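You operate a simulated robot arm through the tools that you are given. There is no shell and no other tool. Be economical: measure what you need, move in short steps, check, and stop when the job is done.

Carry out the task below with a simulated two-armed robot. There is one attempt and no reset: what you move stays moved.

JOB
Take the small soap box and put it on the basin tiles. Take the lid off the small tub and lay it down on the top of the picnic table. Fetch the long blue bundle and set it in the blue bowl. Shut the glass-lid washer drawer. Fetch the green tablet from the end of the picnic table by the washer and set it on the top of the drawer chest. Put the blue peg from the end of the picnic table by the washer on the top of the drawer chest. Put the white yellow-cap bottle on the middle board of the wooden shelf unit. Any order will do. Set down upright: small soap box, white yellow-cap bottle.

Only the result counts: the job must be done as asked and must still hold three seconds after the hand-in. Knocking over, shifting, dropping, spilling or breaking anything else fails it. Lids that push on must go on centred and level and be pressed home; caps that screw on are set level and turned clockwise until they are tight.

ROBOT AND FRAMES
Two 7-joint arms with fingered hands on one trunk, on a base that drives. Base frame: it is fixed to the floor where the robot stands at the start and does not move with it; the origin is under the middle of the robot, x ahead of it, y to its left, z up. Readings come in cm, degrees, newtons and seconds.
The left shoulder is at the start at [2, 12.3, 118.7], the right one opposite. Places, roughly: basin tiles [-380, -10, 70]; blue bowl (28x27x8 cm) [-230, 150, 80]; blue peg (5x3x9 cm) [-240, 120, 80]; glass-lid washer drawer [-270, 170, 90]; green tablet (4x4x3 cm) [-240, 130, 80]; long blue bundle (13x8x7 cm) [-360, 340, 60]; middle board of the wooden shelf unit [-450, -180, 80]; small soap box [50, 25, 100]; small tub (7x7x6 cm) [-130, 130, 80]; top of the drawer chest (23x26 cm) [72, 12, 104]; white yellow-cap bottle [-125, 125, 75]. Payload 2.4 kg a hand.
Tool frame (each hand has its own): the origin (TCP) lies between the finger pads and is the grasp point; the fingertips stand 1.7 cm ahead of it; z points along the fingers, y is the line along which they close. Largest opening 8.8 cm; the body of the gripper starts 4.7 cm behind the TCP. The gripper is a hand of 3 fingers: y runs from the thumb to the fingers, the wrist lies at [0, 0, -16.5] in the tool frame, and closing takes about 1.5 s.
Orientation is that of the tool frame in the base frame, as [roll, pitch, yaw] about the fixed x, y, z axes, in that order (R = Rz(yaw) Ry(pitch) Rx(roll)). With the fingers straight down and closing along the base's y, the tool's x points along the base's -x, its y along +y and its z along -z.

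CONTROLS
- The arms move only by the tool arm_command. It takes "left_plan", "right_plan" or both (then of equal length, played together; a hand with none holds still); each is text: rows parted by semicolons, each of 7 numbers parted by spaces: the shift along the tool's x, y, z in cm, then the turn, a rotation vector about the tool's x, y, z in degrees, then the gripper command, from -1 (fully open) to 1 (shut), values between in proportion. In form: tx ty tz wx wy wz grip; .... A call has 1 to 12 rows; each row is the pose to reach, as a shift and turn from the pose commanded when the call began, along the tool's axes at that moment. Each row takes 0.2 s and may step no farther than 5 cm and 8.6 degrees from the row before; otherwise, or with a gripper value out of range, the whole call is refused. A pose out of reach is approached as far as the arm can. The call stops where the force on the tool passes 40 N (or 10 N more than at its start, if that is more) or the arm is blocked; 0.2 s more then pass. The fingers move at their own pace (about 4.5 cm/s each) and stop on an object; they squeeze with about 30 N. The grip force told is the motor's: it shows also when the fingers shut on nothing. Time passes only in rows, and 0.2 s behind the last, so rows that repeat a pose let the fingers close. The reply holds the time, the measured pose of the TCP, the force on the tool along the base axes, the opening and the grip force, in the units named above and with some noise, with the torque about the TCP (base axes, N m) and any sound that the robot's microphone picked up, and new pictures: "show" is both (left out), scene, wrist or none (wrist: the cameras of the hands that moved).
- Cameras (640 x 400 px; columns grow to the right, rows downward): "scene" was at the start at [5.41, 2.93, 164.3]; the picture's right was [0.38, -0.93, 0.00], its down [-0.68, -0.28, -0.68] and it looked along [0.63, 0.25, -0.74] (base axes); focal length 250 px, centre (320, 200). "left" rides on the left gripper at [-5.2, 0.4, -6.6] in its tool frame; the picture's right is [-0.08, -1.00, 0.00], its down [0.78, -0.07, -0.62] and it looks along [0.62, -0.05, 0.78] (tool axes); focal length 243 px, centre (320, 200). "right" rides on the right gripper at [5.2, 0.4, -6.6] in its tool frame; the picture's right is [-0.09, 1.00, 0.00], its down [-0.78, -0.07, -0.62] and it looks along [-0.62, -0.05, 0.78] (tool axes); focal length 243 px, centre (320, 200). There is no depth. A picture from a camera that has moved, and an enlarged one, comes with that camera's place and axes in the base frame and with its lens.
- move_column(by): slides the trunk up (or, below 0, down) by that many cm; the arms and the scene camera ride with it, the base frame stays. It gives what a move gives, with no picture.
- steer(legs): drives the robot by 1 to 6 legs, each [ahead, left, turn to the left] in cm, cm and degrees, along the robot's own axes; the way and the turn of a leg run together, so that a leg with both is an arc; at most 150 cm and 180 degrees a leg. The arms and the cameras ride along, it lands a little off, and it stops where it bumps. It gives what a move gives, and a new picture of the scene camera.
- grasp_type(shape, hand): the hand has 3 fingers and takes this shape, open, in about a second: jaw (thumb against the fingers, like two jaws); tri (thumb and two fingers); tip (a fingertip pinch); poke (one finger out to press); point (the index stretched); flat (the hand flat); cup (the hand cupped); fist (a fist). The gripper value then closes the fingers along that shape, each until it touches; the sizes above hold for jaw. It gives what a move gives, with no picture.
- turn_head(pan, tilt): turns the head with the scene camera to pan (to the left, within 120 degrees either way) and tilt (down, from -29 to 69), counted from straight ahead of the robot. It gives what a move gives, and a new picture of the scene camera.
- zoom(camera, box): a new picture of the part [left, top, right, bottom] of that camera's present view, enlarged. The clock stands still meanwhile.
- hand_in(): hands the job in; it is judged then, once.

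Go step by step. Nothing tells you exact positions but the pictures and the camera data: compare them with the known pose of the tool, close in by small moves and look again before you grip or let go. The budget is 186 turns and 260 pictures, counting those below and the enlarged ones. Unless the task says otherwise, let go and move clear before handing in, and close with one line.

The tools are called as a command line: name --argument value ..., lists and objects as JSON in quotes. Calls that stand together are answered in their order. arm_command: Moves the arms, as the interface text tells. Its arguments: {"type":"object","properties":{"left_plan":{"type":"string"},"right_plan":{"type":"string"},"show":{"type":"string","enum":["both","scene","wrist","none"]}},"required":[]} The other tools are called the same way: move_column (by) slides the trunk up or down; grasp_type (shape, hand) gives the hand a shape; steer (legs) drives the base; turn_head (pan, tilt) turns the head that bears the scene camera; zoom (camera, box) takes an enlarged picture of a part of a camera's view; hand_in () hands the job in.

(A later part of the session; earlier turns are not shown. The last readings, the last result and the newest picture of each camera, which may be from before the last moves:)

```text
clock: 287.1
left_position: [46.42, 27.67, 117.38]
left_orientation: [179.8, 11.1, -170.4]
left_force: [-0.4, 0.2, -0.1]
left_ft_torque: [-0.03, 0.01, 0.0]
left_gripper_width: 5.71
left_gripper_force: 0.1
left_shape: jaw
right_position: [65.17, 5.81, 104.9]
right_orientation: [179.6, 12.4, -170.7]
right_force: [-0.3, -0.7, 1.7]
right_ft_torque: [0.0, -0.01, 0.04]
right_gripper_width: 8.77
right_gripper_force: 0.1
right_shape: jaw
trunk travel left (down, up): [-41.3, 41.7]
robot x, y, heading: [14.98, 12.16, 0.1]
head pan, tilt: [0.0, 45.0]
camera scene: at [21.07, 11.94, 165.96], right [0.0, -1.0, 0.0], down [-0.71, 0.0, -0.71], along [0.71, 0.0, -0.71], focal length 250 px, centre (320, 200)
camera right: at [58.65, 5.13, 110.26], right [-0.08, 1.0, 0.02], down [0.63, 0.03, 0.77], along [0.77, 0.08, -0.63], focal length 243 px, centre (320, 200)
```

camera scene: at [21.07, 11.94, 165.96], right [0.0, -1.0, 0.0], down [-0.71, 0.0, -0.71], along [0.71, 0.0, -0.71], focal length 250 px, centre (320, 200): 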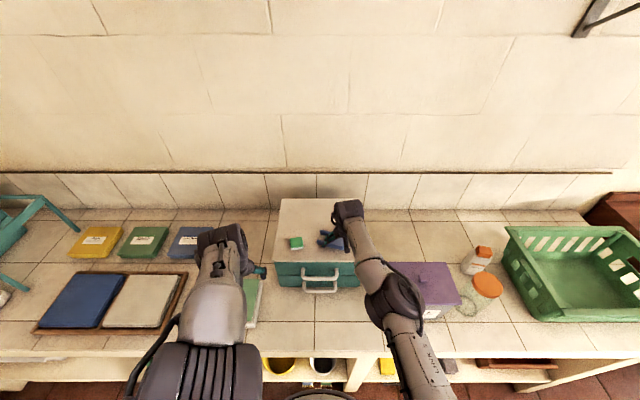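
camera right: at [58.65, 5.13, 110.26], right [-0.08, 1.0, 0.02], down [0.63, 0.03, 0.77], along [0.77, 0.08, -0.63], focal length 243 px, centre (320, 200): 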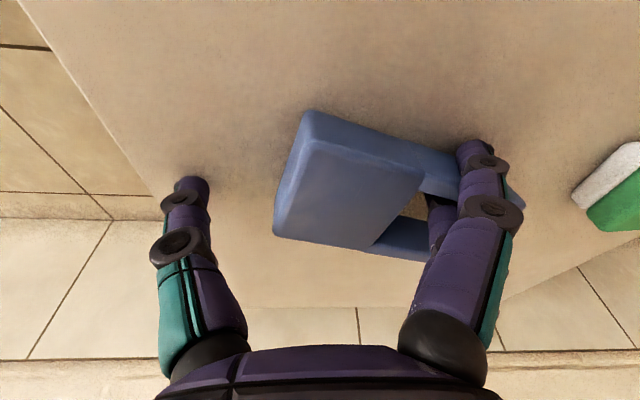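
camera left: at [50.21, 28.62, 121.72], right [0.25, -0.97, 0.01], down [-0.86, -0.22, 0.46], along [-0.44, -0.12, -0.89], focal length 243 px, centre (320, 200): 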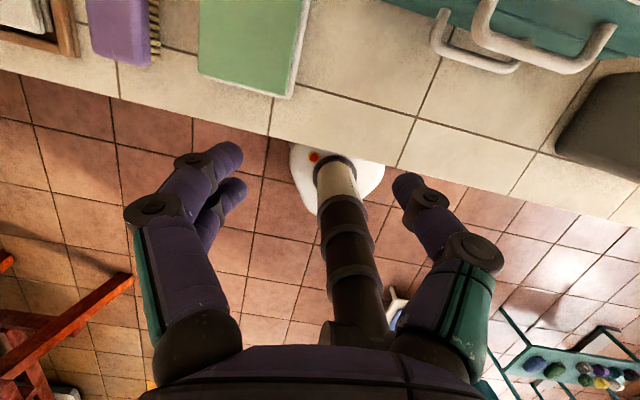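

The peg now lies flat on the chest. I'll rise slowly, straight up, and check that it stays.

arm_command --right_plan "-0.1 0 -0.5 0 0 0 -1; -0.2 0 -1 0 0 0 -1; -0.3 0 -1.5 0 0 0 -1; -0.4 0 -2 0 0 0 -1; -0.5 0 -2.5 0 0 0 -1; -0.6 0 -3 0 0 0 -1" --show "wrist"

```text
clock: 288.5
left_position: [46.57, 27.69, 117.13]
left_orientation: [179.7, 11.1, -170.4]
left_force: [0.5, 0.3, 0.1]
left_ft_torque: [-0.03, 0.01, -0.02]
left_gripper_width: 5.72
left_gripper_force: 0.1
left_shape: jaw
right_position: [65.11, 5.86, 108.07]
right_orientation: [179.7, 12.4, -170.7]
right_force: [0.6, 0.0, -0.2]
right_ft_torque: [0.01, 0.03, 0.0]
right_gripper_width: 8.8
right_gripper_force: 0.1
right_shape: jaw
trunk travel left (down, up): [-41.3, 41.7]
robot x, y, heading: [14.95, 12.16, -0.0]
head pan, tilt: [0.0, 45.0]
camera right: at [58.59, 5.18, 113.38], right [-0.08, 1.0, 0.02], down [0.63, 0.03, 0.77], along [0.77, 0.08, -0.63], focal length 243 px, centre (320, 200)
```

right: 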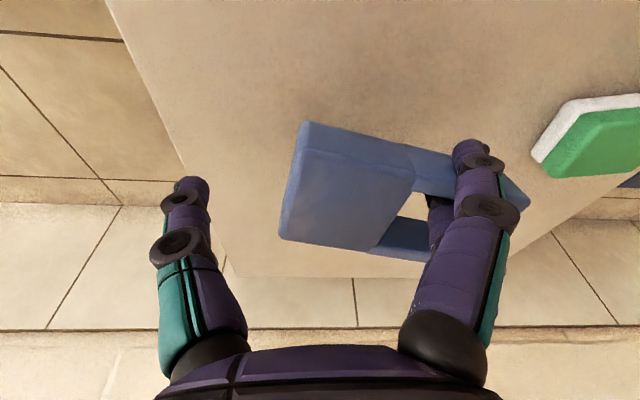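

arm_command --right_plan "-0.2 0 -1 0 0 0 -1; -0.4 0 -2 0 0 0 -1; -0.8 0 -4 0 0 0 -1; -1 0 -6 0 0 0 -1; 0 0 -9 0 0 0 -1; 3 0 -12 0 0 0 -1" --show "both"

```text
clock: 289.9
left_position: [46.44, 27.63, 117.25]
left_orientation: [179.8, 11.1, -170.4]
left_force: [-0.1, -0.6, -0.2]
left_ft_torque: [0.01, 0.04, 0.01]
left_gripper_width: 5.68
left_gripper_force: 0.0
left_shape: jaw
right_position: [62.03, 5.39, 120.06]
right_orientation: [179.6, 12.3, -170.8]
right_force: [0.4, 0.4, 0.1]
right_ft_torque: [0.04, -0.02, -0.04]
right_gripper_width: 8.78
right_gripper_force: 0.0
right_shape: jaw
right hand out of reach, approached as far as the arm can: row 3, 4, 6
trunk travel left (down, up): [-41.3, 41.7]
robot x, y, heading: [15.24, 11.9, 0.4]
head pan, tilt: [0.0, 45.0]
camera scene: at [21.05, 11.94, 165.96], right [0.0, -1.0, 0.0], down [-0.71, 0.0, -0.71], along [0.71, 0.0, -0.71], focal length 250 px, centre (320, 200)
camera right: at [55.61, 4.7, 125.43], right [-0.08, 1.0, 0.02], down [0.63, 0.03, 0.77], along [0.77, 0.08, -0.63], focal length 243 px, centre (320, 200)
```

scene: 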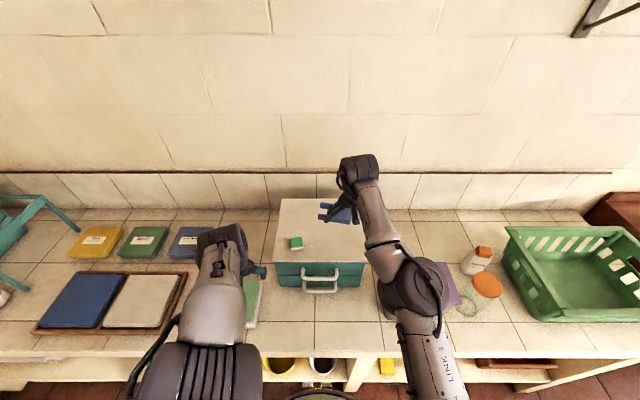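
right: 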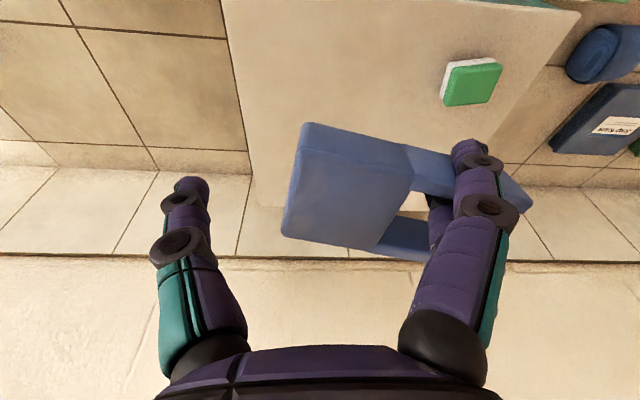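

The peg is still stuck on the fingers. I'll look closely at how it's caught.

zoom --camera "right" --box '[280, 100, 560, 275]'

zoom --camera "scene" --box '[300, 150, 400, 240]'

```text
2.29 times, centred on (420, 188) of right
camera zoom: at [55.61, 4.7, 125.43], right [-0.08, 1.0, 0.02], down [0.63, 0.03, 0.77], along [0.77, 0.08, -0.63], focal length 555 px, centre (91, 229)
```

zoom: 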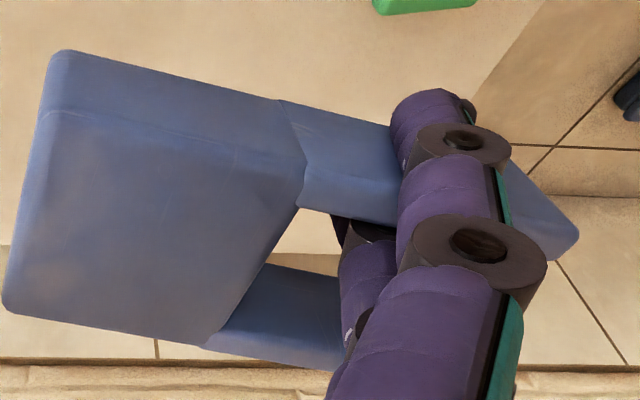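

```text
4.44 times, centred on (350, 195) of scene
camera zoom: at [21.05, 11.94, 165.96], right [0.0, -1.0, 0.0], down [-0.71, 0.0, -0.71], along [0.71, 0.0, -0.71], focal length 1109 px, centre (187, 222)
```

zoom: 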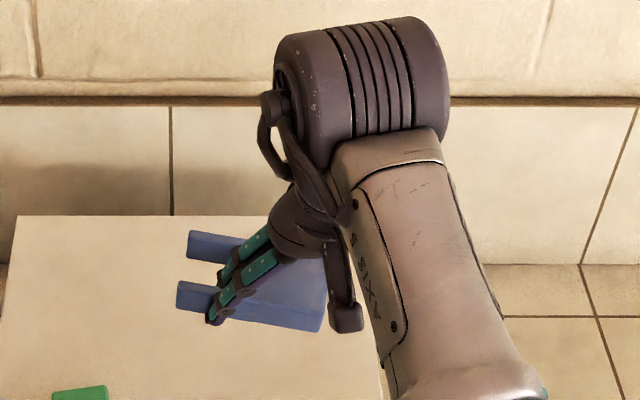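

One leg of the peg is wedged between the two right fingers. I'll set the peg flat on the chest again and change the hand shape to spread the fingers.

arm_command --right_plan "0.8 0 3.6 0 0 0 -1; 1 0 7 0 0 0 -1; 0.4 0 10 0 0 0 -1; 0 0 12 0 0 0 -1; 0 0 13 0 0 0 -1; 0 0 13.6 0 0 0 -1; 0 0 14.2 0 0 0 -1; 0 0 14.8 0 0 0 -1; 0 0 15.4 0 0 0 -1; 0 0 16 0 0 0 -1" --show "none"

zoom --camera "right" --box '[0, 0, 640, 400]'

```text
clock: 292.1
left_position: [46.41, 27.65, 117.36]
left_orientation: [179.8, 11.2, -170.4]
left_force: [-0.4, 0.3, 0.4]
left_ft_torque: [-0.03, -0.01, -0.05]
left_gripper_width: 5.74
left_gripper_force: 0.0
left_shape: jaw
right_position: [65.02, 6.11, 104.55]
right_orientation: [179.9, 12.8, -170.7]
right_force: [1.6, 0.2, 23.8]
right_ft_torque: [0.05, 0.07, -0.05]
right_gripper_width: 8.79
right_gripper_force: 0.1
right_shape: jaw
right hand out of reach, approached as far as the arm can: row 1, 2, 3
trunk travel left (down, up): [-41.3, 41.7]
robot x, y, heading: [14.62, 11.82, 0.3]
head pan, tilt: [0.0, 45.0]
```

```text
1.00 times, centred on (320, 200) of right (not enlarged: the box is as wide or as high as the picture)
camera zoom: at [58.59, 5.46, 109.85], right [-0.08, 1.0, 0.02], down [0.63, 0.03, 0.78], along [0.77, 0.08, -0.63], focal length 243 px, centre (320, 200)
```

zoom: 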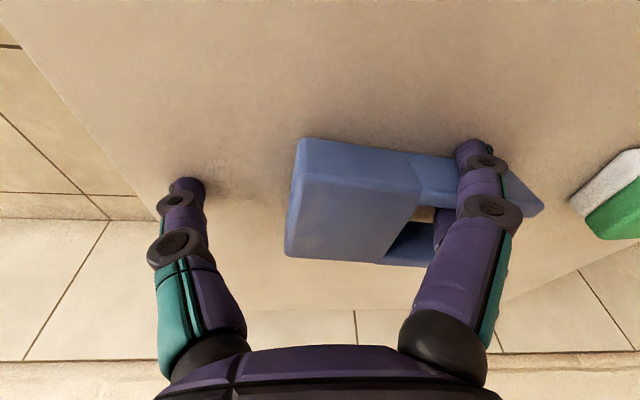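

grasp_type --shape "tri" --hand "right"

zoom --camera "right" --box '[0, 0, 640, 400]'

```text
clock: 293.0
left_position: [46.39, 27.64, 117.33]
left_orientation: [179.8, 11.2, -170.4]
left_force: [-0.1, 0.5, -0.4]
left_ft_torque: [-0.01, -0.02, -0.05]
left_gripper_width: 5.7
left_gripper_force: 0.0
left_shape: jaw
right_position: [65.06, 6.23, 104.47]
right_orientation: [179.8, 12.8, -170.6]
right_force: [6.0, 0.6, 34.2]
right_ft_torque: [0.1, 0.01, 0.0]
right_gripper_width: 8.81
right_gripper_force: 0.0
right_shape: tri
trunk travel left (down, up): [-41.3, 41.7]
robot x, y, heading: [14.91, 11.79, 0.1]
head pan, tilt: [0.0, 45.0]
```

```text
1.00 times, centred on (320, 200) of right (not enlarged: the box is as wide or as high as the picture)
camera zoom: at [58.56, 5.47, 109.81], right [-0.08, 1.0, 0.02], down [0.63, 0.03, 0.78], along [0.77, 0.08, -0.63], focal length 243 px, centre (320, 200)
```

zoom: 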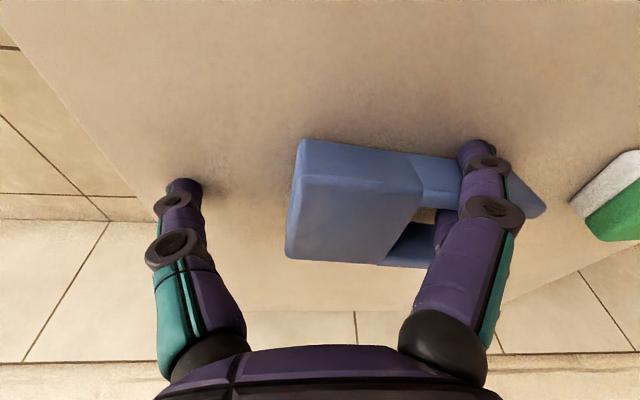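

arm_command --right_plan "-0.1 0 -0.5 0 0 0 -1; -0.2 0 -1 0 0 0 -1; -0.4 0 -2 0 0 0 -1; -0.7 0 -3.5 0 0 0 -1" --show "wrist"

```text
clock: 294.0
left_position: [46.5, 27.63, 117.21]
left_orientation: [179.8, 11.1, -170.4]
left_force: [0.6, -0.7, 0.1]
left_ft_torque: [0.0, 0.02, 0.02]
left_gripper_width: 5.69
left_gripper_force: 0.2
left_shape: jaw
right_position: [64.92, 6.03, 107.0]
right_orientation: [179.7, 12.4, -170.8]
right_force: [0.6, 0.8, 0.1]
right_ft_torque: [-0.02, 0.02, -0.03]
right_gripper_width: 8.8
right_gripper_force: 0.0
right_shape: tri
right hand out of reach, approached as far as the arm can: row 4
trunk travel left (down, up): [-41.3, 41.7]
robot x, y, heading: [14.92, 12.07, 0.1]
head pan, tilt: [0.0, 45.0]
camera right: at [58.62, 5.34, 112.3], right [-0.08, 1.0, 0.02], down [0.63, 0.03, 0.77], along [0.77, 0.08, -0.63], focal length 243 px, centre (320, 200)
```

right: 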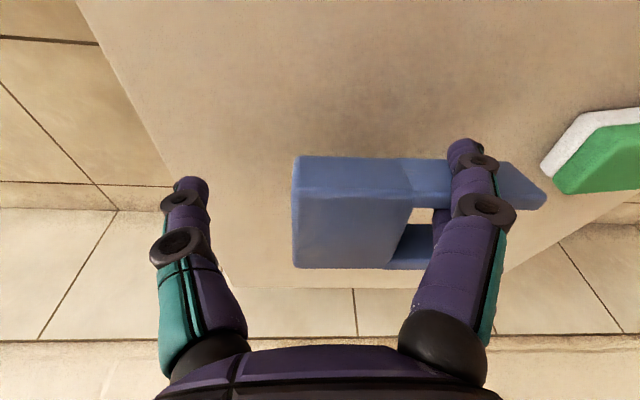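

The peg is still wedged. I'll bring it back in front of me, level, and use the left hand to take it by its protruding leg tips.

arm_command --right_plan "1 -0.1 -3.5 0 1.5 1 -1; 4 -0.3 -6.5 0 3.5 2.6 -1; 7.5 -0.4 -9 0 5.5 4.2 -1; 11 -0.6 -11.5 0 8 6 -1; 14 -0.8 -13.5 0 10.4 7.7 -1; 16.6 -0.9 -14.9 0 12.4 9.2 -1; 16.6 -0.9 -14.9 0 12.4 9.2 -1" --left_plan "2 3 0 0 1.5 0 -1; 2 6 0 5 3 2 -1; 2 9 0 12 5 4 -1; 2 11 0 19 7 6 -1; 2 12 0 26 9 8 -1; 2 12 0 33 11 10 -1; 2 12 0 33 11 10 -1" --show "scene"

```text
clock: 295.6
left_position: [42.77, 39.18, 116.67]
left_orientation: [-148.6, 3.3, 177.1]
left_force: [0.2, 0.0, -0.1]
left_ft_torque: [-0.04, 0.02, 0.03]
left_gripper_width: 8.8
left_gripper_force: 0.1
left_shape: jaw
left hand out of reach, approached as far as the arm can: row 1
right_position: [58.44, 5.27, 120.45]
right_orientation: [178.8, -0.1, -179.8]
right_force: [-0.4, 0.8, -1.0]
right_ft_torque: [0.03, 0.01, -0.03]
right_gripper_width: 8.81
right_gripper_force: 0.2
right_shape: tri
right hand out of reach, approached as far as the arm can: row 1, 2, 3, 4, 5, 6, 7
trunk travel left (down, up): [-41.3, 41.7]
robot x, y, heading: [14.66, 11.96, 0.3]
head pan, tilt: [0.0, 45.0]
camera scene: at [21.08, 11.94, 165.96], right [0.0, -1.0, 0.0], down [-0.71, 0.0, -0.71], along [0.71, 0.0, -0.71], focal length 250 px, centre (320, 200)
```

scene: 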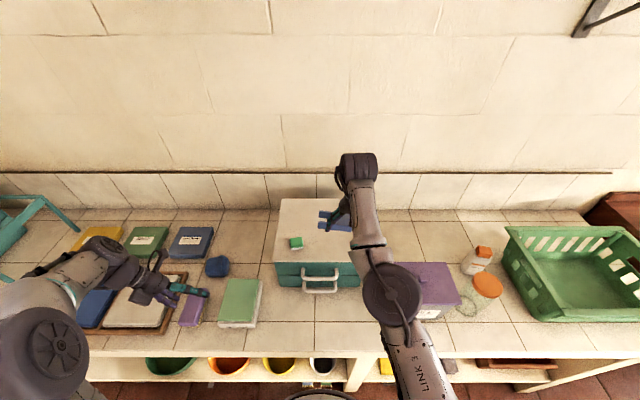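

arm_command --right_plan "3 -0.7 0.5 0 0 0 -1; 6 -1.4 1 0 0 0 -1; 9 -2.1 1.5 0 0 0 -1; 12 -2.8 2 0 0 0 -1; 12 -2.8 2 0 0 0 -1; 12 -2.8 2 0 0 0 -1; 12 -2.8 2 0 0 0 -1" --left_plan "0 0 0 8.3 0 0 -1; 0 0 0 16.6 0 0 -1; 0 0 0 24.9 0 0 -1; 0 0 0 33.2 0 0 -1; 0 0 0 41.5 0 0 -1; 0 0 0 49.8 0 0 -1; 0 0 0 57 0 0 -1" --show "both"

```text
clock: 297.2
left_position: [42.52, 39.11, 117.01]
left_orientation: [-91.5, 3.2, 177.1]
left_force: [0.5, 0.2, -0.2]
left_ft_torque: [-0.01, -0.01, 0.02]
left_gripper_width: 8.79
left_gripper_force: 0.1
left_shape: jaw
right_position: [57.78, 5.34, 121.9]
right_orientation: [178.7, -0.1, -179.7]
right_force: [-0.8, 0.9, -0.8]
right_ft_torque: [-0.01, -0.01, -0.02]
right_gripper_width: 8.79
right_gripper_force: 0.1
right_shape: tri
right hand out of reach, approached as far as the arm can: row 1, 2, 3, 4, 5, 6, 7
trunk travel left (down, up): [-41.3, 41.7]
robot x, y, heading: [14.64, 12.03, 0.3]
head pan, tilt: [0.0, 45.0]
camera scene: at [21.12, 11.98, 165.95], right [0.0, -1.0, 0.0], down [-0.71, 0.0, -0.71], along [0.71, 0.0, -0.71], focal length 250 px, centre (320, 200)
camera right: at [52.6, 5.65, 128.52], right [0.08, 1.0, 0.02], down [0.78, -0.08, 0.62], along [0.62, -0.03, -0.79], focal length 243 px, centre (320, 200)
camera left: at [48.06, 45.5, 116.94], right [0.03, -0.03, 1.0], down [-0.75, 0.66, 0.04], along [-0.66, -0.75, 0.0], focal length 243 px, centre (320, 200)
```

scene: 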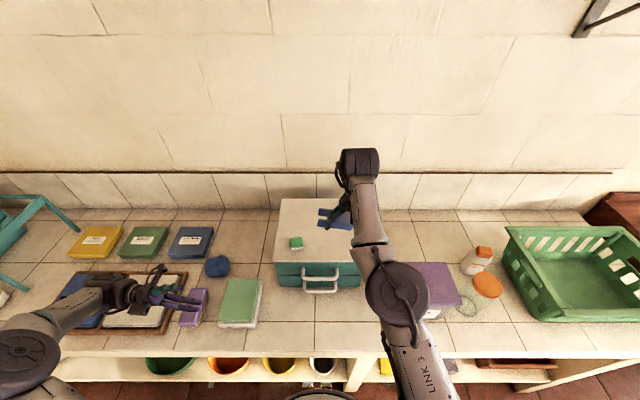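
right: 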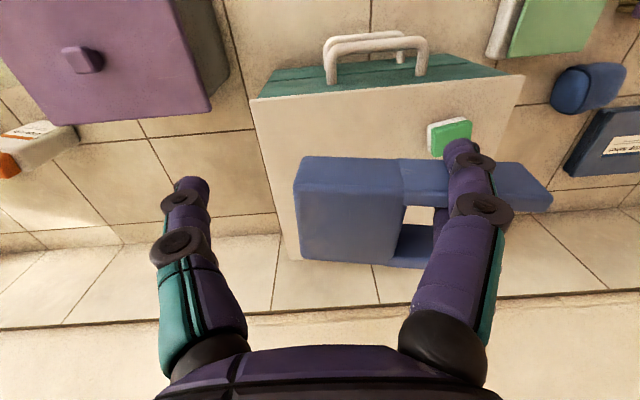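
left: 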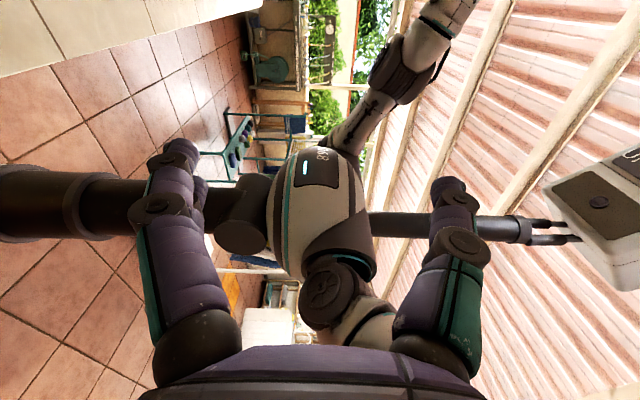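

arm_command --right_plan "2 0 4 0 0 0 -1; 4 0 8 0 0 0 -1; 6 0 12 0 0 0 -1; 8 0 16 0 0 0 -1" --show "none"

```text
clock: 298.2
left_position: [42.56, 39.14, 116.99]
left_orientation: [-91.5, 3.2, 177.1]
left_force: [-0.6, -0.1, 0.4]
left_ft_torque: [-0.01, 0.0, -0.02]
left_gripper_width: 8.79
left_gripper_force: 0.1
left_shape: jaw
right_position: [60.21, 4.28, 110.8]
right_orientation: [178.6, -0.5, -179.8]
right_force: [0.1, 0.2, 0.5]
right_ft_torque: [-0.01, 0.03, 0.02]
right_gripper_width: 8.79
right_gripper_force: 0.1
right_shape: tri
right hand out of reach, approached as far as the arm can: row 1, 2, 3, 4
trunk travel left (down, up): [-41.3, 41.7]
robot x, y, heading: [15.23, 12.38, 0.1]
head pan, tilt: [0.0, 45.0]
```

arm_command --right_plan "4 0 0 0 0 0 -1; 8 0 0 0 0 0 -1; 12 0 0 0 0 0 -1; 16 0 0 0 0 0 -1" --show "none"

```text
clock: 299.2
left_position: [42.54, 39.27, 116.87]
left_orientation: [-91.6, 3.2, 177.2]
left_force: [-0.2, -0.6, -0.4]
left_ft_torque: [-0.03, 0.02, -0.02]
left_gripper_width: 8.82
left_gripper_force: 0.1
left_shape: jaw
right_position: [60.0, 5.76, 112.98]
right_orientation: [178.6, -0.3, -179.7]
right_force: [-0.5, -1.0, 0.3]
right_ft_torque: [0.01, -0.02, -0.01]
right_gripper_width: 8.76
right_gripper_force: 0.0
right_shape: tri
right hand out of reach, approached as far as the arm can: row 1, 2, 3, 4
trunk travel left (down, up): [-41.3, 41.7]
robot x, y, heading: [14.87, 11.76, 0.1]
head pan, tilt: [0.0, 45.0]
```

arm_command --right_plan "2 -3 -1 0 -3 0 -1; 4 -6 -2 0 -6 -2 -1; 6 -9 -3 0 -9 -4 -1; 8 -10 -4 0 -12 -6 -1; 10 -10 -5 0 -12 -8 -1; 12 -10 -5 0 -12 -8 -1" --show "scene"

```text
clock: 300.6
left_position: [42.58, 39.18, 116.9]
left_orientation: [-91.7, 3.2, 177.1]
left_force: [0.5, 0.5, -0.4]
left_ft_torque: [-0.03, 0.0, 0.01]
left_gripper_width: 8.78
left_gripper_force: 0.1
left_shape: jaw
right_position: [57.58, -10.24, 119.4]
right_orientation: [179.4, 12.0, -172.1]
right_force: [0.3, -0.7, -1.0]
right_ft_torque: [-0.01, 0.02, -0.02]
right_gripper_width: 8.83
right_gripper_force: 0.1
right_shape: tri
right hand out of reach, approached as far as the arm can: row 1, 2, 3, 4, 5, 6
trunk travel left (down, up): [-41.3, 41.7]
robot x, y, heading: [14.49, 11.92, 0.2]
head pan, tilt: [0.0, 45.0]
camera scene: at [21.08, 11.93, 165.96], right [0.0, -1.0, 0.0], down [-0.71, 0.0, -0.71], along [0.71, 0.0, -0.71], focal length 250 px, centre (320, 200)
```

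scene: 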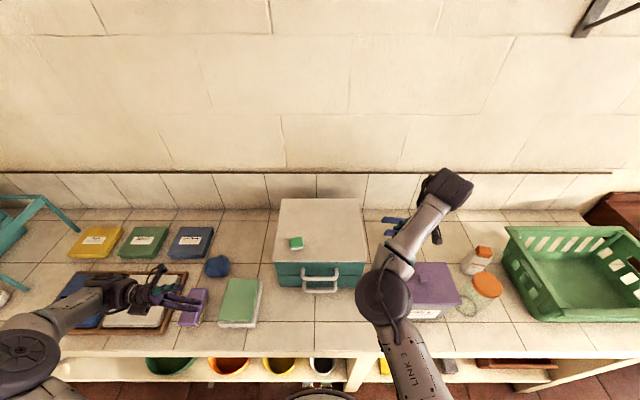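

arm_command --right_plan "0 0 4.5 0 0 0 -1; 0 0 9 0 0 0 -1; 0 0 13.5 0 0 0 -1; 0 0 18 0 0 0 -1" --show "none"

```text
clock: 301.6
left_position: [42.52, 39.32, 116.93]
left_orientation: [-91.6, 3.2, 177.1]
left_force: [0.8, -1.0, 1.2]
left_ft_torque: [0.02, 0.01, 0.0]
left_gripper_width: 8.78
left_gripper_force: 0.0
left_shape: jaw
right_position: [61.51, -9.69, 101.35]
right_orientation: [179.6, 11.9, -172.0]
right_force: [-0.6, 0.4, 1.4]
right_ft_torque: [0.03, -0.01, 0.02]
right_gripper_width: 8.78
right_gripper_force: 0.0
right_shape: tri
trunk travel left (down, up): [-41.3, 41.7]
robot x, y, heading: [15.39, 12.0, 0.5]
head pan, tilt: [0.0, 45.0]
```

arm_command --right_plan "-0.6 0 -3 0 0 0 -1; -1.2 0 -6 0 0 0 -1; 1.8 0 -6 0 0 0 -1; 4.8 0 -6 0 0 0 -1; 7.8 0 -6 0 0 0 -1; 10.8 0 -6 0 0 0 -1" --show "scene"

```text
clock: 303.0
left_position: [42.6, 39.31, 116.79]
left_orientation: [-91.6, 3.3, 177.0]
left_force: [0.5, 0.3, -0.6]
left_ft_torque: [0.01, -0.02, 0.01]
left_gripper_width: 8.79
left_gripper_force: 0.1
left_shape: jaw
right_position: [52.16, -14.57, 103.77]
right_orientation: [179.5, 12.0, -172.1]
right_force: [-0.3, 0.3, 0.7]
right_ft_torque: [-0.03, -0.05, 0.0]
right_gripper_width: 8.8
right_gripper_force: 0.0
right_shape: tri
right hand out of reach, approached as far as the arm can: row 4, 5, 6
trunk travel left (down, up): [-41.3, 41.7]
robot x, y, heading: [14.91, 11.76, 0.1]
head pan, tilt: [0.0, 45.0]
camera scene: at [21.07, 11.93, 165.96], right [0.0, -1.0, 0.0], down [-0.71, 0.0, -0.71], along [0.71, 0.0, -0.71], focal length 250 px, centre (320, 200)
```

scene: 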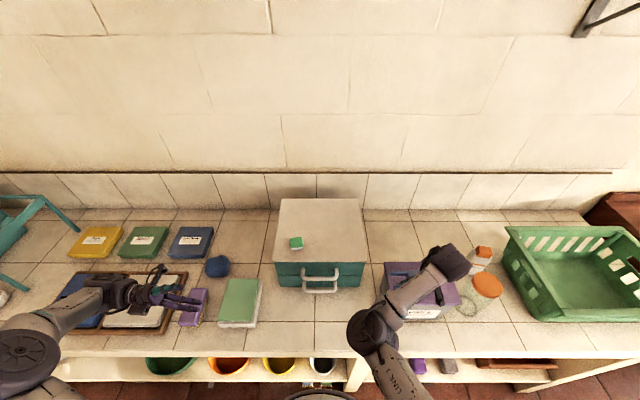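

I'll raise the trunk for safety and back the robot away from the counter so both arms have room.

move_column --by 12

steer --legs '[[-35, 0, 0]]'

arm_command --right_plan "0 3 -2 0 0 0 -1; 0 6 -4 0 0 0 -1; 0 9 -6 0 0 0 -1; 0 12 -8 0 0 0 -1; 0 15 -8 0 0 0 -1" --show "scene"

```text
clock: 304.5
left_position: [42.51, 39.3, 128.89]
left_orientation: [-91.6, 3.2, 177.1]
left_force: [0.8, 0.4, 0.4]
left_ft_torque: [0.01, 0.01, -0.01]
left_gripper_width: 8.8
left_gripper_force: 0.1
left_shape: jaw
right_position: [52.24, -14.41, 115.83]
right_orientation: [179.5, 12.0, -172.0]
right_force: [-0.4, -0.1, 0.1]
right_ft_torque: [0.01, -0.01, 0.01]
right_gripper_width: 8.77
right_gripper_force: 0.0
right_shape: tri
trunk travel left (down, up): [-53.3, 29.7]
robot x, y, heading: [15.05, 11.96, 0.1]
head pan, tilt: [0.0, 45.0]
```

```text
clock: 306.8
left_position: [7.11, 39.19, 128.89]
left_orientation: [-91.6, 3.3, 177.2]
left_force: [-0.8, 0.2, 0.0]
left_ft_torque: [0.0, -0.02, 0.0]
left_gripper_width: 8.8
left_gripper_force: 0.1
left_shape: jaw
right_position: [16.64, -14.62, 115.69]
right_orientation: [179.5, 12.0, -171.9]
right_force: [0.4, 0.0, -0.2]
right_ft_torque: [0.04, -0.01, -0.01]
right_gripper_width: 8.81
right_gripper_force: 0.1
right_shape: tri
trunk travel left (down, up): [-53.3, 29.7]
robot x, y, heading: [-20.83, 11.94, -0.1]
head pan, tilt: [0.0, 45.0]
camera scene: at [-14.4, 11.84, 177.96], right [0.0, -1.0, 0.0], down [-0.71, 0.0, -0.71], along [0.71, 0.0, -0.71], focal length 250 px, centre (320, 200)
```

scene: 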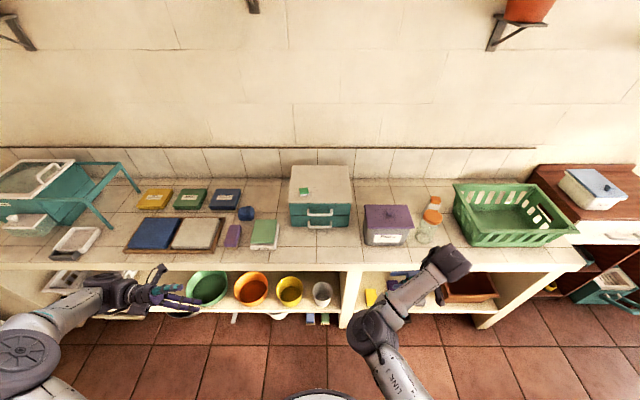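

```text
clock: 308.0
left_position: [7.15, 39.12, 128.8]
left_orientation: [-91.7, 3.2, 177.2]
left_force: [-0.6, -0.1, 0.2]
left_ft_torque: [-0.01, 0.0, -0.02]
left_gripper_width: 8.77
left_gripper_force: 0.0
left_shape: jaw
right_position: [24.38, -4.7, 120.51]
right_orientation: [179.5, 11.9, -172.0]
right_force: [0.4, -0.1, -0.8]
right_ft_torque: [-0.01, 0.01, 0.0]
right_gripper_width: 8.79
right_gripper_force: 0.1
right_shape: tri
right hand out of reach, approached as far as the arm can: row 1, 2, 3, 4, 5
trunk travel left (down, up): [-53.3, 29.7]
robot x, y, heading: [-20.45, 12.06, 0.0]
head pan, tilt: [0.0, 45.0]
camera scene: at [-14.28, 11.83, 177.96], right [0.0, -1.0, 0.0], down [-0.71, 0.0, -0.71], along [0.71, 0.0, -0.71], focal length 250 px, centre (320, 200)
```

scene: 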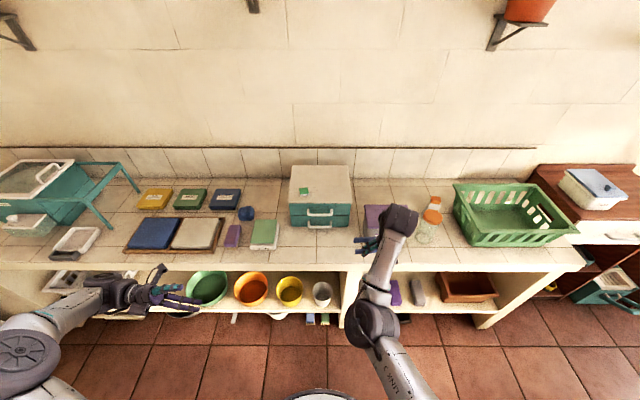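

Everything else looks undisturbed. I'll bring the left hand in from the left, pointing at the peg's leg tips.

arm_command --left_plan "-2.2 1 3 0 -1 1.5 -1; -4.4 2 6 0 -2.5 3 -1; -6.6 3.2 9 0 -4 4.5 -1; -8.8 4.3 12 0 -5 6 -1; -11 5.4 15 0 -6.5 7.5 -1; -13.2 6.5 18 0 -8 9 -1; -15.4 7.5 21 0 -9 10.5 -1; -17.2 8.5 24 0 -10 12 -1; -17.2 8.5 24 0 -10 12 -1" --show "both"

```text
clock: 310.0
left_position: [23.62, 14.56, 120.52]
left_orientation: [-89.9, 15.5, -172.8]
left_force: [1.2, 0.0, 0.2]
left_ft_torque: [0.03, 0.02, 0.02]
left_gripper_width: 8.82
left_gripper_force: 0.1
left_shape: jaw
right_position: [24.29, -4.67, 120.43]
right_orientation: [179.6, 12.0, -172.0]
right_force: [1.1, 0.2, -0.8]
right_ft_torque: [-0.02, 0.04, -0.04]
right_gripper_width: 8.78
right_gripper_force: 0.1
right_shape: tri
trunk travel left (down, up): [-53.3, 29.7]
robot x, y, heading: [-20.37, 11.92, 0.5]
head pan, tilt: [0.0, 45.0]
camera scene: at [-14.3, 11.88, 177.96], right [0.0, -1.0, 0.0], down [-0.71, 0.0, -0.71], along [0.71, 0.0, -0.71], focal length 250 px, centre (320, 200)
camera left: at [27.84, 21.67, 121.58], right [-0.18, -0.02, 0.98], down [-0.84, 0.52, -0.14], along [-0.51, -0.85, -0.11], focal length 243 px, centre (320, 200)
```

scene: 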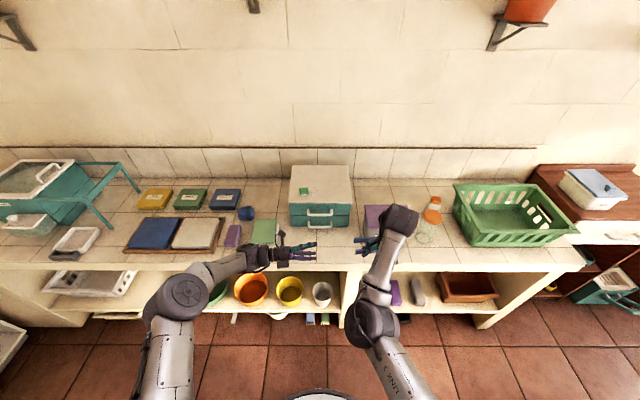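
left: 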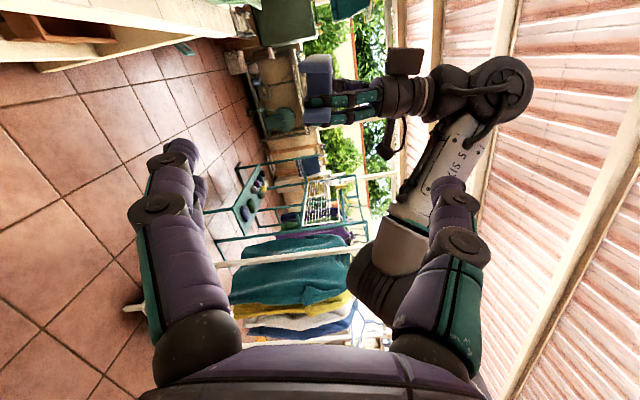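

I can see the two leg ends. I'll move the left hand in to pinch them with a smaller opening.

arm_command --left_plan "-0.6 0.2 3 0 0 0 -0.36; -0.6 0.2 6 0 0 0 -0.36; -0.6 0.2 8.5 0 0 0 -0.36; -0.6 0.2 9.6 0 0 0 -0.36; -0.6 0.2 10.4 0 0 0 -0.36; -0.6 0.2 10.4 0 0 0 -0.36" --show "wrist"

```text
clock: 311.4
left_position: [25.55, 4.32, 120.63]
left_orientation: [-90.0, 15.4, -172.8]
left_force: [-0.8, -0.2, -0.1]
left_ft_torque: [0.0, 0.01, -0.04]
left_gripper_width: 5.98
left_gripper_force: 0.1
left_shape: jaw
right_position: [24.37, -4.84, 120.53]
right_orientation: [179.5, 12.1, -171.9]
right_force: [-0.5, -0.1, -0.8]
right_ft_torque: [0.0, 0.02, -0.02]
right_gripper_width: 8.78
right_gripper_force: 0.1
right_shape: tri
trunk travel left (down, up): [-53.3, 29.7]
robot x, y, heading: [-20.2, 11.62, 0.0]
head pan, tilt: [0.0, 45.0]
camera left: at [29.81, 11.53, 121.59], right [-0.18, -0.02, 0.98], down [-0.84, 0.52, -0.14], along [-0.51, -0.85, -0.11], focal length 243 px, centre (320, 200)
```

left: 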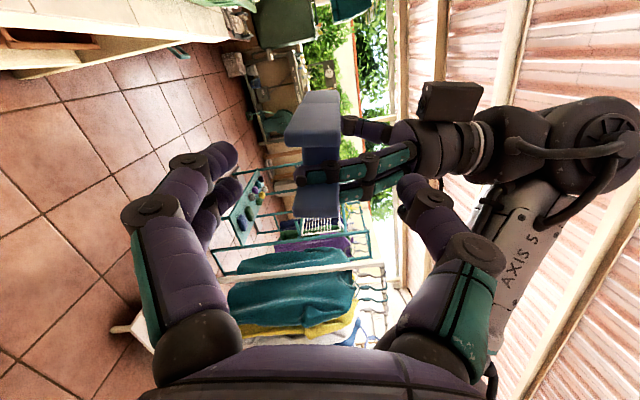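

arm_command --left_plan "0 0 0.5 0 0 0 -0.36; 0 0 1.1 0 0 0 -0.36; 0 0 1.1 0 0 0 0.3; 0 0 1.1 0 0 0 1; 0 0 1.1 0 0 0 1; 0 0 1.1 0 0 0 1; 0 0 1.1 0 0 0 1; 0 0 1.1 0 0 0 1" --show "wrist"

```text
clock: 313.2
left_position: [25.72, 3.39, 120.49]
left_orientation: [-89.9, 15.4, -172.9]
left_force: [-1.2, 2.1, -4.2]
left_ft_torque: [0.04, 0.01, 0.01]
left_gripper_width: 0.0
left_gripper_force: 30.1
left_shape: jaw
right_position: [24.31, -4.84, 120.38]
right_orientation: [179.5, 12.0, -172.1]
right_force: [-0.1, -1.6, 4.3]
right_ft_torque: [0.25, -0.08, -0.05]
right_gripper_width: 8.82
right_gripper_force: 0.1
right_shape: tri
trunk travel left (down, up): [-53.3, 29.7]
robot x, y, heading: [-20.42, 11.78, 0.1]
head pan, tilt: [0.0, 45.0]
camera left: at [29.93, 10.41, 121.49], right [-0.18, -0.02, 0.98], down [-0.84, 0.52, -0.14], along [-0.51, -0.85, -0.11], focal length 243 px, centre (320, 200)
```

left: 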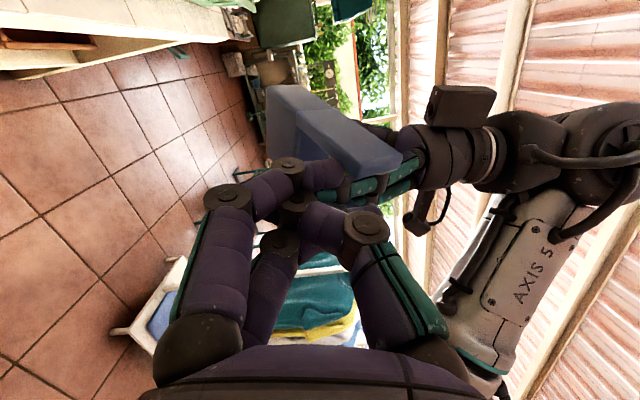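

The left fingers missed and nudged the peg. I'll open and back off 3 cm to look.

arm_command --left_plan "0 0 0 0 0 0 0.3; 0 0 0 0 0 0 -0.5; 0 0 0 0 0 0 -0.8; 0 0 -1.5 0 0 0 -0.8; 0 0 -3.5 0 0 0 -0.8" --show "wrist"

zoom --camera "right" --box '[0, 0, 640, 400]'

```text
clock: 314.4
left_position: [25.17, 6.75, 120.78]
left_orientation: [-90.0, 15.4, -172.9]
left_force: [0.0, -0.4, -1.0]
left_ft_torque: [-0.01, -0.01, -0.03]
left_gripper_width: 7.64
left_gripper_force: 0.2
left_shape: jaw
right_position: [24.39, -4.78, 120.46]
right_orientation: [179.5, 12.1, -171.9]
right_force: [0.0, 0.3, 0.3]
right_ft_torque: [0.0, -0.02, -0.01]
right_gripper_width: 8.79
right_gripper_force: 0.1
right_shape: tri
trunk travel left (down, up): [-53.3, 29.7]
robot x, y, heading: [-20.62, 11.77, 0.1]
head pan, tilt: [0.0, 45.0]
camera left: at [29.42, 13.85, 121.67], right [-0.18, -0.02, 0.98], down [-0.84, 0.52, -0.14], along [-0.51, -0.85, -0.11], focal length 243 px, centre (320, 200)
```

left: 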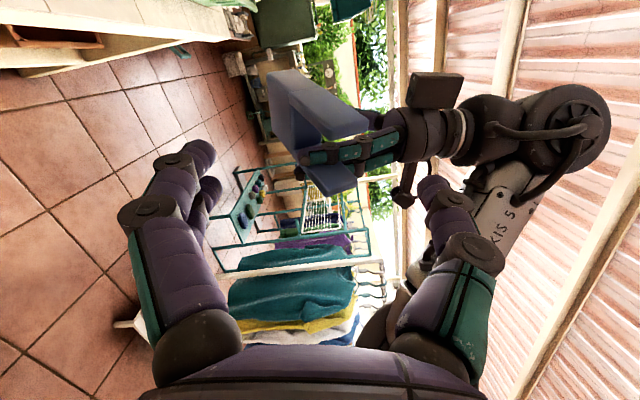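

```text
1.00 times, centred on (320, 200) of right (not enlarged: the box is as wide or as high as the picture)
camera zoom: at [17.92, -5.32, 125.83], right [-0.06, 1.0, 0.03], down [0.64, 0.02, 0.77], along [0.77, 0.06, -0.64], focal length 243 px, centre (320, 200)
```

zoom: 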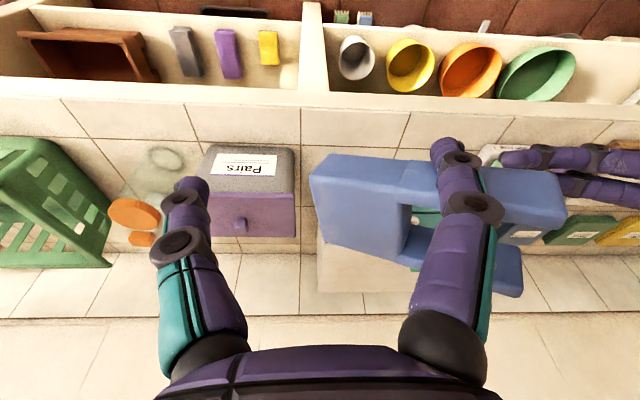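

The peg has rotated, with its legs pointing up toward the left hand. I'll angle the left hand down 30° to line up with the legs.

arm_command --left_plan "-0.3 -1 -0.3 -8 0 0 -0.5; -0.6 -2 -0.6 -16 0 0 -0.5; -0.9 -3 -0.8 -24 0 0 -0.5; -1.2 -4 -0.8 -30 0 0 -0.5; -1.2 -4 -0.8 -30 0 0 -0.5" --show "wrist"

```text
clock: 315.6
left_position: [25.26, 7.4, 124.87]
left_orientation: [-120.1, 15.4, -172.8]
left_force: [0.5, -0.2, 0.4]
left_ft_torque: [-0.03, 0.0, 0.02]
left_gripper_width: 6.63
left_gripper_force: 0.0
left_shape: jaw
right_position: [24.41, -4.8, 120.37]
right_orientation: [179.5, 12.2, -171.9]
right_force: [-0.1, -0.1, 0.1]
right_ft_torque: [0.01, 0.01, 0.02]
right_gripper_width: 8.8
right_gripper_force: 0.0
right_shape: tri
trunk travel left (down, up): [-53.3, 29.7]
robot x, y, heading: [-20.34, 11.73, 0.1]
head pan, tilt: [0.0, 45.0]
camera left: at [28.69, 13.85, 129.12], right [-0.08, -0.51, 0.85], down [-0.91, 0.39, 0.15], along [-0.41, -0.76, -0.5], focal length 243 px, centre (320, 200)
```

left: 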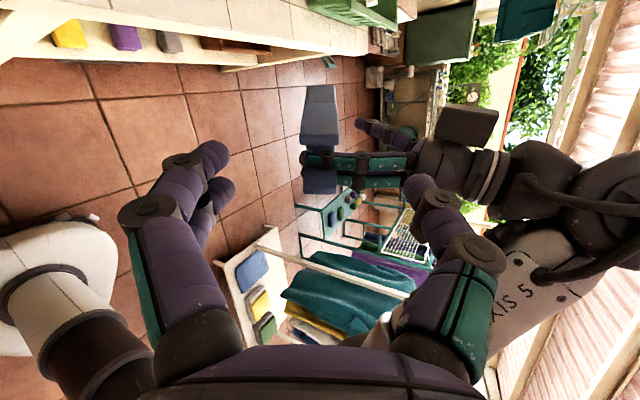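

The legs are lined up. I'll shift slightly forward, advance, and close on the leg ends.

arm_command --left_plan "-0.7 0 1.5 0 0 0 0; -1.4 0 3 0 0 0 0; -1.4 0 4.2 0 0 0 0; -1.4 0 5 0 0 0 0; -1.4 0 5 0 0 0 0" --show "wrist"

```text
clock: 316.8
left_position: [27.91, 3.37, 122.89]
left_orientation: [-119.9, 15.4, -172.9]
left_force: [-0.1, -0.1, -0.6]
left_ft_torque: [-0.01, -0.01, -0.01]
left_gripper_width: 4.44
left_gripper_force: 0.1
left_shape: jaw
right_position: [24.32, -4.73, 120.48]
right_orientation: [179.5, 12.0, -171.8]
right_force: [-1.4, -0.6, -1.2]
right_ft_torque: [0.02, 0.02, 0.0]
right_gripper_width: 8.77
right_gripper_force: 0.2
right_shape: tri
trunk travel left (down, up): [-53.3, 29.7]
robot x, y, heading: [-20.14, 12.02, 0.1]
head pan, tilt: [0.0, 45.0]
camera left: at [31.28, 9.73, 127.07], right [-0.08, -0.51, 0.85], down [-0.91, 0.4, 0.15], along [-0.41, -0.76, -0.5], focal length 243 px, centre (320, 200)
```

left: 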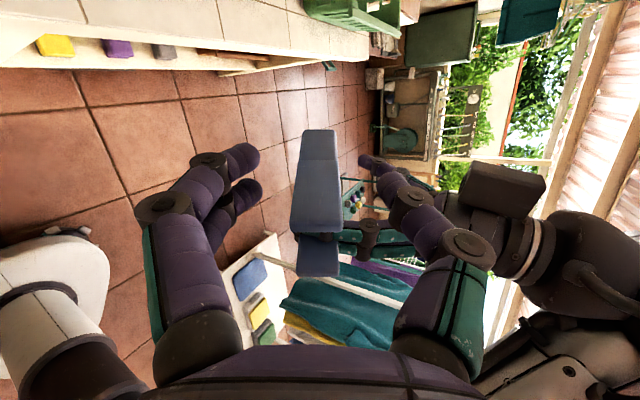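

arm_command --left_plan "0.8 -0.1 -0.1 0 0 0 0; 1.6 -0.1 0 0 0 0 0; 2.2 -0.2 0.2 0 0 0 0; 2.2 -0.2 0.5 0 0 0 0; 2.2 -0.2 0.5 0 0 0 0.5; 2.2 -0.2 0.5 0 0 0 1; 2.2 -0.2 0.5 0 0 0 1; 2.2 -0.2 0.5 0 0 0 1; 2.2 -0.2 0.5 0 0 0 1" --show "wrist"

```text
clock: 318.8
left_position: [25.91, 2.82, 122.03]
left_orientation: [-120.1, 15.4, -172.9]
left_force: [2.6, 5.4, -5.4]
left_ft_torque: [0.1, 0.01, 0.07]
left_gripper_width: 0.0
left_gripper_force: 30.2
left_shape: jaw
right_position: [24.47, -4.81, 120.53]
right_orientation: [179.5, 12.1, -172.0]
right_force: [-1.8, -5.4, 5.5]
right_ft_torque: [0.38, -0.14, 0.02]
right_gripper_width: 8.79
right_gripper_force: 0.0
right_shape: tri
trunk travel left (down, up): [-53.3, 29.7]
robot x, y, heading: [-20.11, 12.04, 0.4]
head pan, tilt: [0.0, 45.0]
camera left: at [29.26, 9.08, 126.34], right [-0.08, -0.51, 0.85], down [-0.91, 0.39, 0.15], along [-0.41, -0.76, -0.5], focal length 243 px, centre (320, 200)
```

left: 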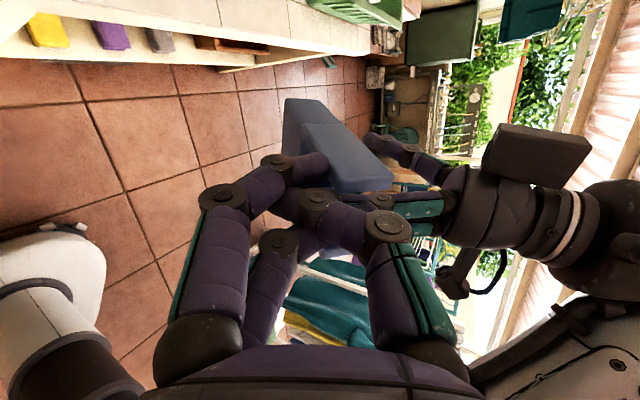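

The peg keeps pivoting instead of being pinched. I'll back the left hand off and check how the peg hangs now.

arm_command --left_plan "0 0 0 0 0 0 0; 0 0 -1 0 0 0 -0.5; 0 0 -4 0 0 0 -0.8; 0 0 -8 0 0 0 -1; 0 0 -11 0 0 0 -1" --show "wrist"

zoom --camera "right" --box '[0, 0, 640, 400]'

```text
clock: 320.0
left_position: [22.95, 12.05, 127.23]
left_orientation: [-120.1, 15.4, -172.8]
left_force: [0.3, 0.1, -0.1]
left_ft_torque: [-0.02, 0.04, 0.0]
left_gripper_width: 8.17
left_gripper_force: 0.1
left_shape: jaw
right_position: [24.39, -4.78, 120.42]
right_orientation: [179.5, 12.0, -171.9]
right_force: [-0.1, 0.0, -0.2]
right_ft_torque: [-0.03, 0.02, 0.01]
right_gripper_width: 8.78
right_gripper_force: 0.1
right_shape: tri
trunk travel left (down, up): [-53.3, 29.7]
robot x, y, heading: [-20.51, 11.95, -0.1]
head pan, tilt: [0.0, 45.0]
camera left: at [26.42, 18.41, 131.49], right [-0.08, -0.51, 0.85], down [-0.91, 0.4, 0.15], along [-0.41, -0.76, -0.5], focal length 243 px, centre (320, 200)
```

left: 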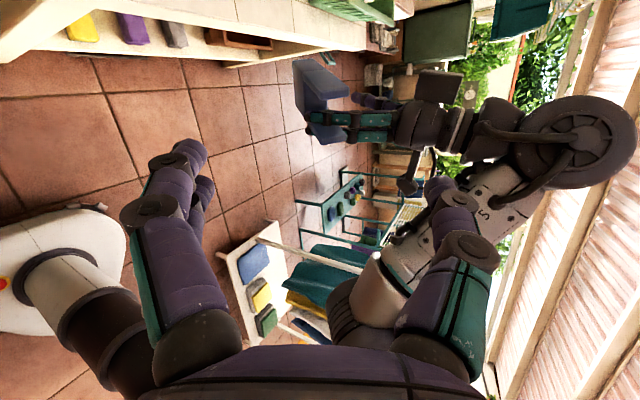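

```text
1.00 times, centred on (320, 200) of right (not enlarged: the box is as wide or as high as the picture)
camera zoom: at [17.9, -5.32, 125.84], right [-0.06, 1.0, 0.03], down [0.64, 0.02, 0.77], along [0.77, 0.06, -0.64], focal length 243 px, centre (320, 200)
```

zoom: 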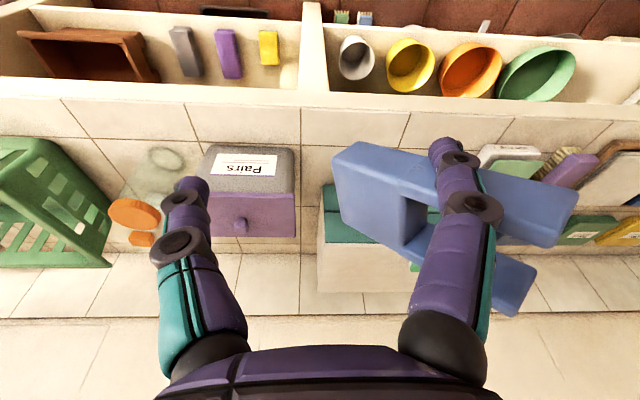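

The peg pivots easily in that plane, so I should pinch across both legs along x instead. I'll roll the left hand 90° about its pointing axis.

arm_command --left_plan "0 0 -0.5 0 0 8 -1; 0 0 -1 0 0 16 -1; 0 0 -1 0 0 24 -1; 0 0 -1 0 0 32 -1; 0 0 -1 0 0 40 -1; 0 0 -1 0 0 48 -1; 0 0 -1 0 0 56 -1; 0 0 -1 0 0 64 -1; 0 0 -1 0 0 72 -1; 0 0 -1 0 0 80 -1; 0 0 -1 0 0 88 -1; 0 0 -1 0 0 90 -1" --show "wrist"

```text
clock: 322.6
left_position: [22.91, 12.69, 128.0]
left_orientation: [151.0, 56.5, 72.2]
left_force: [-0.5, 0.1, 0.1]
left_ft_torque: [0.01, -0.03, 0.02]
left_gripper_width: 8.8
left_gripper_force: 0.0
left_shape: jaw
right_position: [24.38, -4.72, 120.55]
right_orientation: [179.4, 12.1, -171.9]
right_force: [0.9, 0.2, -0.1]
right_ft_torque: [-0.01, -0.01, -0.03]
right_gripper_width: 8.79
right_gripper_force: 0.0
right_shape: tri
trunk travel left (down, up): [-53.3, 29.7]
robot x, y, heading: [-20.61, 12.08, 0.1]
head pan, tilt: [0.0, 45.0]
camera left: at [20.84, 15.59, 135.64], right [-0.97, -0.16, -0.2], down [-0.08, 0.93, -0.37], along [0.24, -0.34, -0.91], focal length 243 px, centre (320, 200)
```

left: 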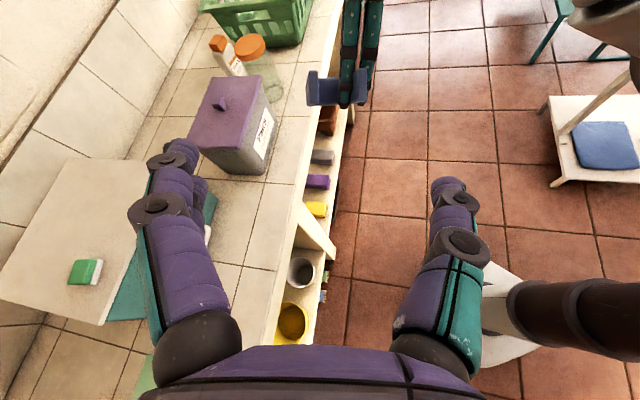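

This view shows both legs well. I'll advance so the jaws straddle the leg tips.

arm_command --left_plan "0 -0.4 3 0 0 0 -1; 0 -0.8 6 0 0 0 -1; 0 -1.2 9 0 0 0 -1; 0 -1.2 10.8 0 0 0 -1; 0 -1.2 11.6 0 0 0 -1; 0 -1.2 11.6 0 0 0 -1" --show "wrist"

```text
clock: 324.0
left_position: [24.45, 2.81, 121.92]
left_orientation: [151.1, 56.6, 72.5]
left_force: [-0.6, 0.5, -0.5]
left_ft_torque: [0.03, -0.01, 0.04]
left_gripper_width: 8.79
left_gripper_force: 0.0
left_shape: jaw
right_position: [24.5, -4.91, 120.41]
right_orientation: [179.5, 12.0, -171.8]
right_force: [-0.3, 0.2, -0.2]
right_ft_torque: [0.01, 0.02, 0.0]
right_gripper_width: 8.79
right_gripper_force: 0.1
right_shape: tri
trunk travel left (down, up): [-53.3, 29.7]
robot x, y, heading: [-20.29, 11.54, 0.3]
head pan, tilt: [0.0, 45.0]
camera left: at [22.41, 5.65, 129.61], right [-0.97, -0.16, -0.19], down [-0.08, 0.93, -0.37], along [0.24, -0.34, -0.91], focal length 243 px, centre (320, 200)
```

left: 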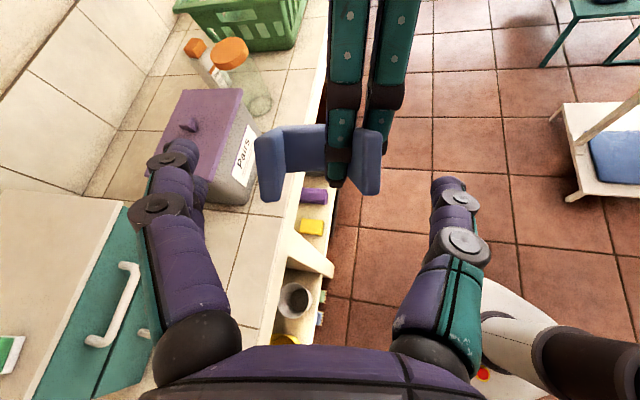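

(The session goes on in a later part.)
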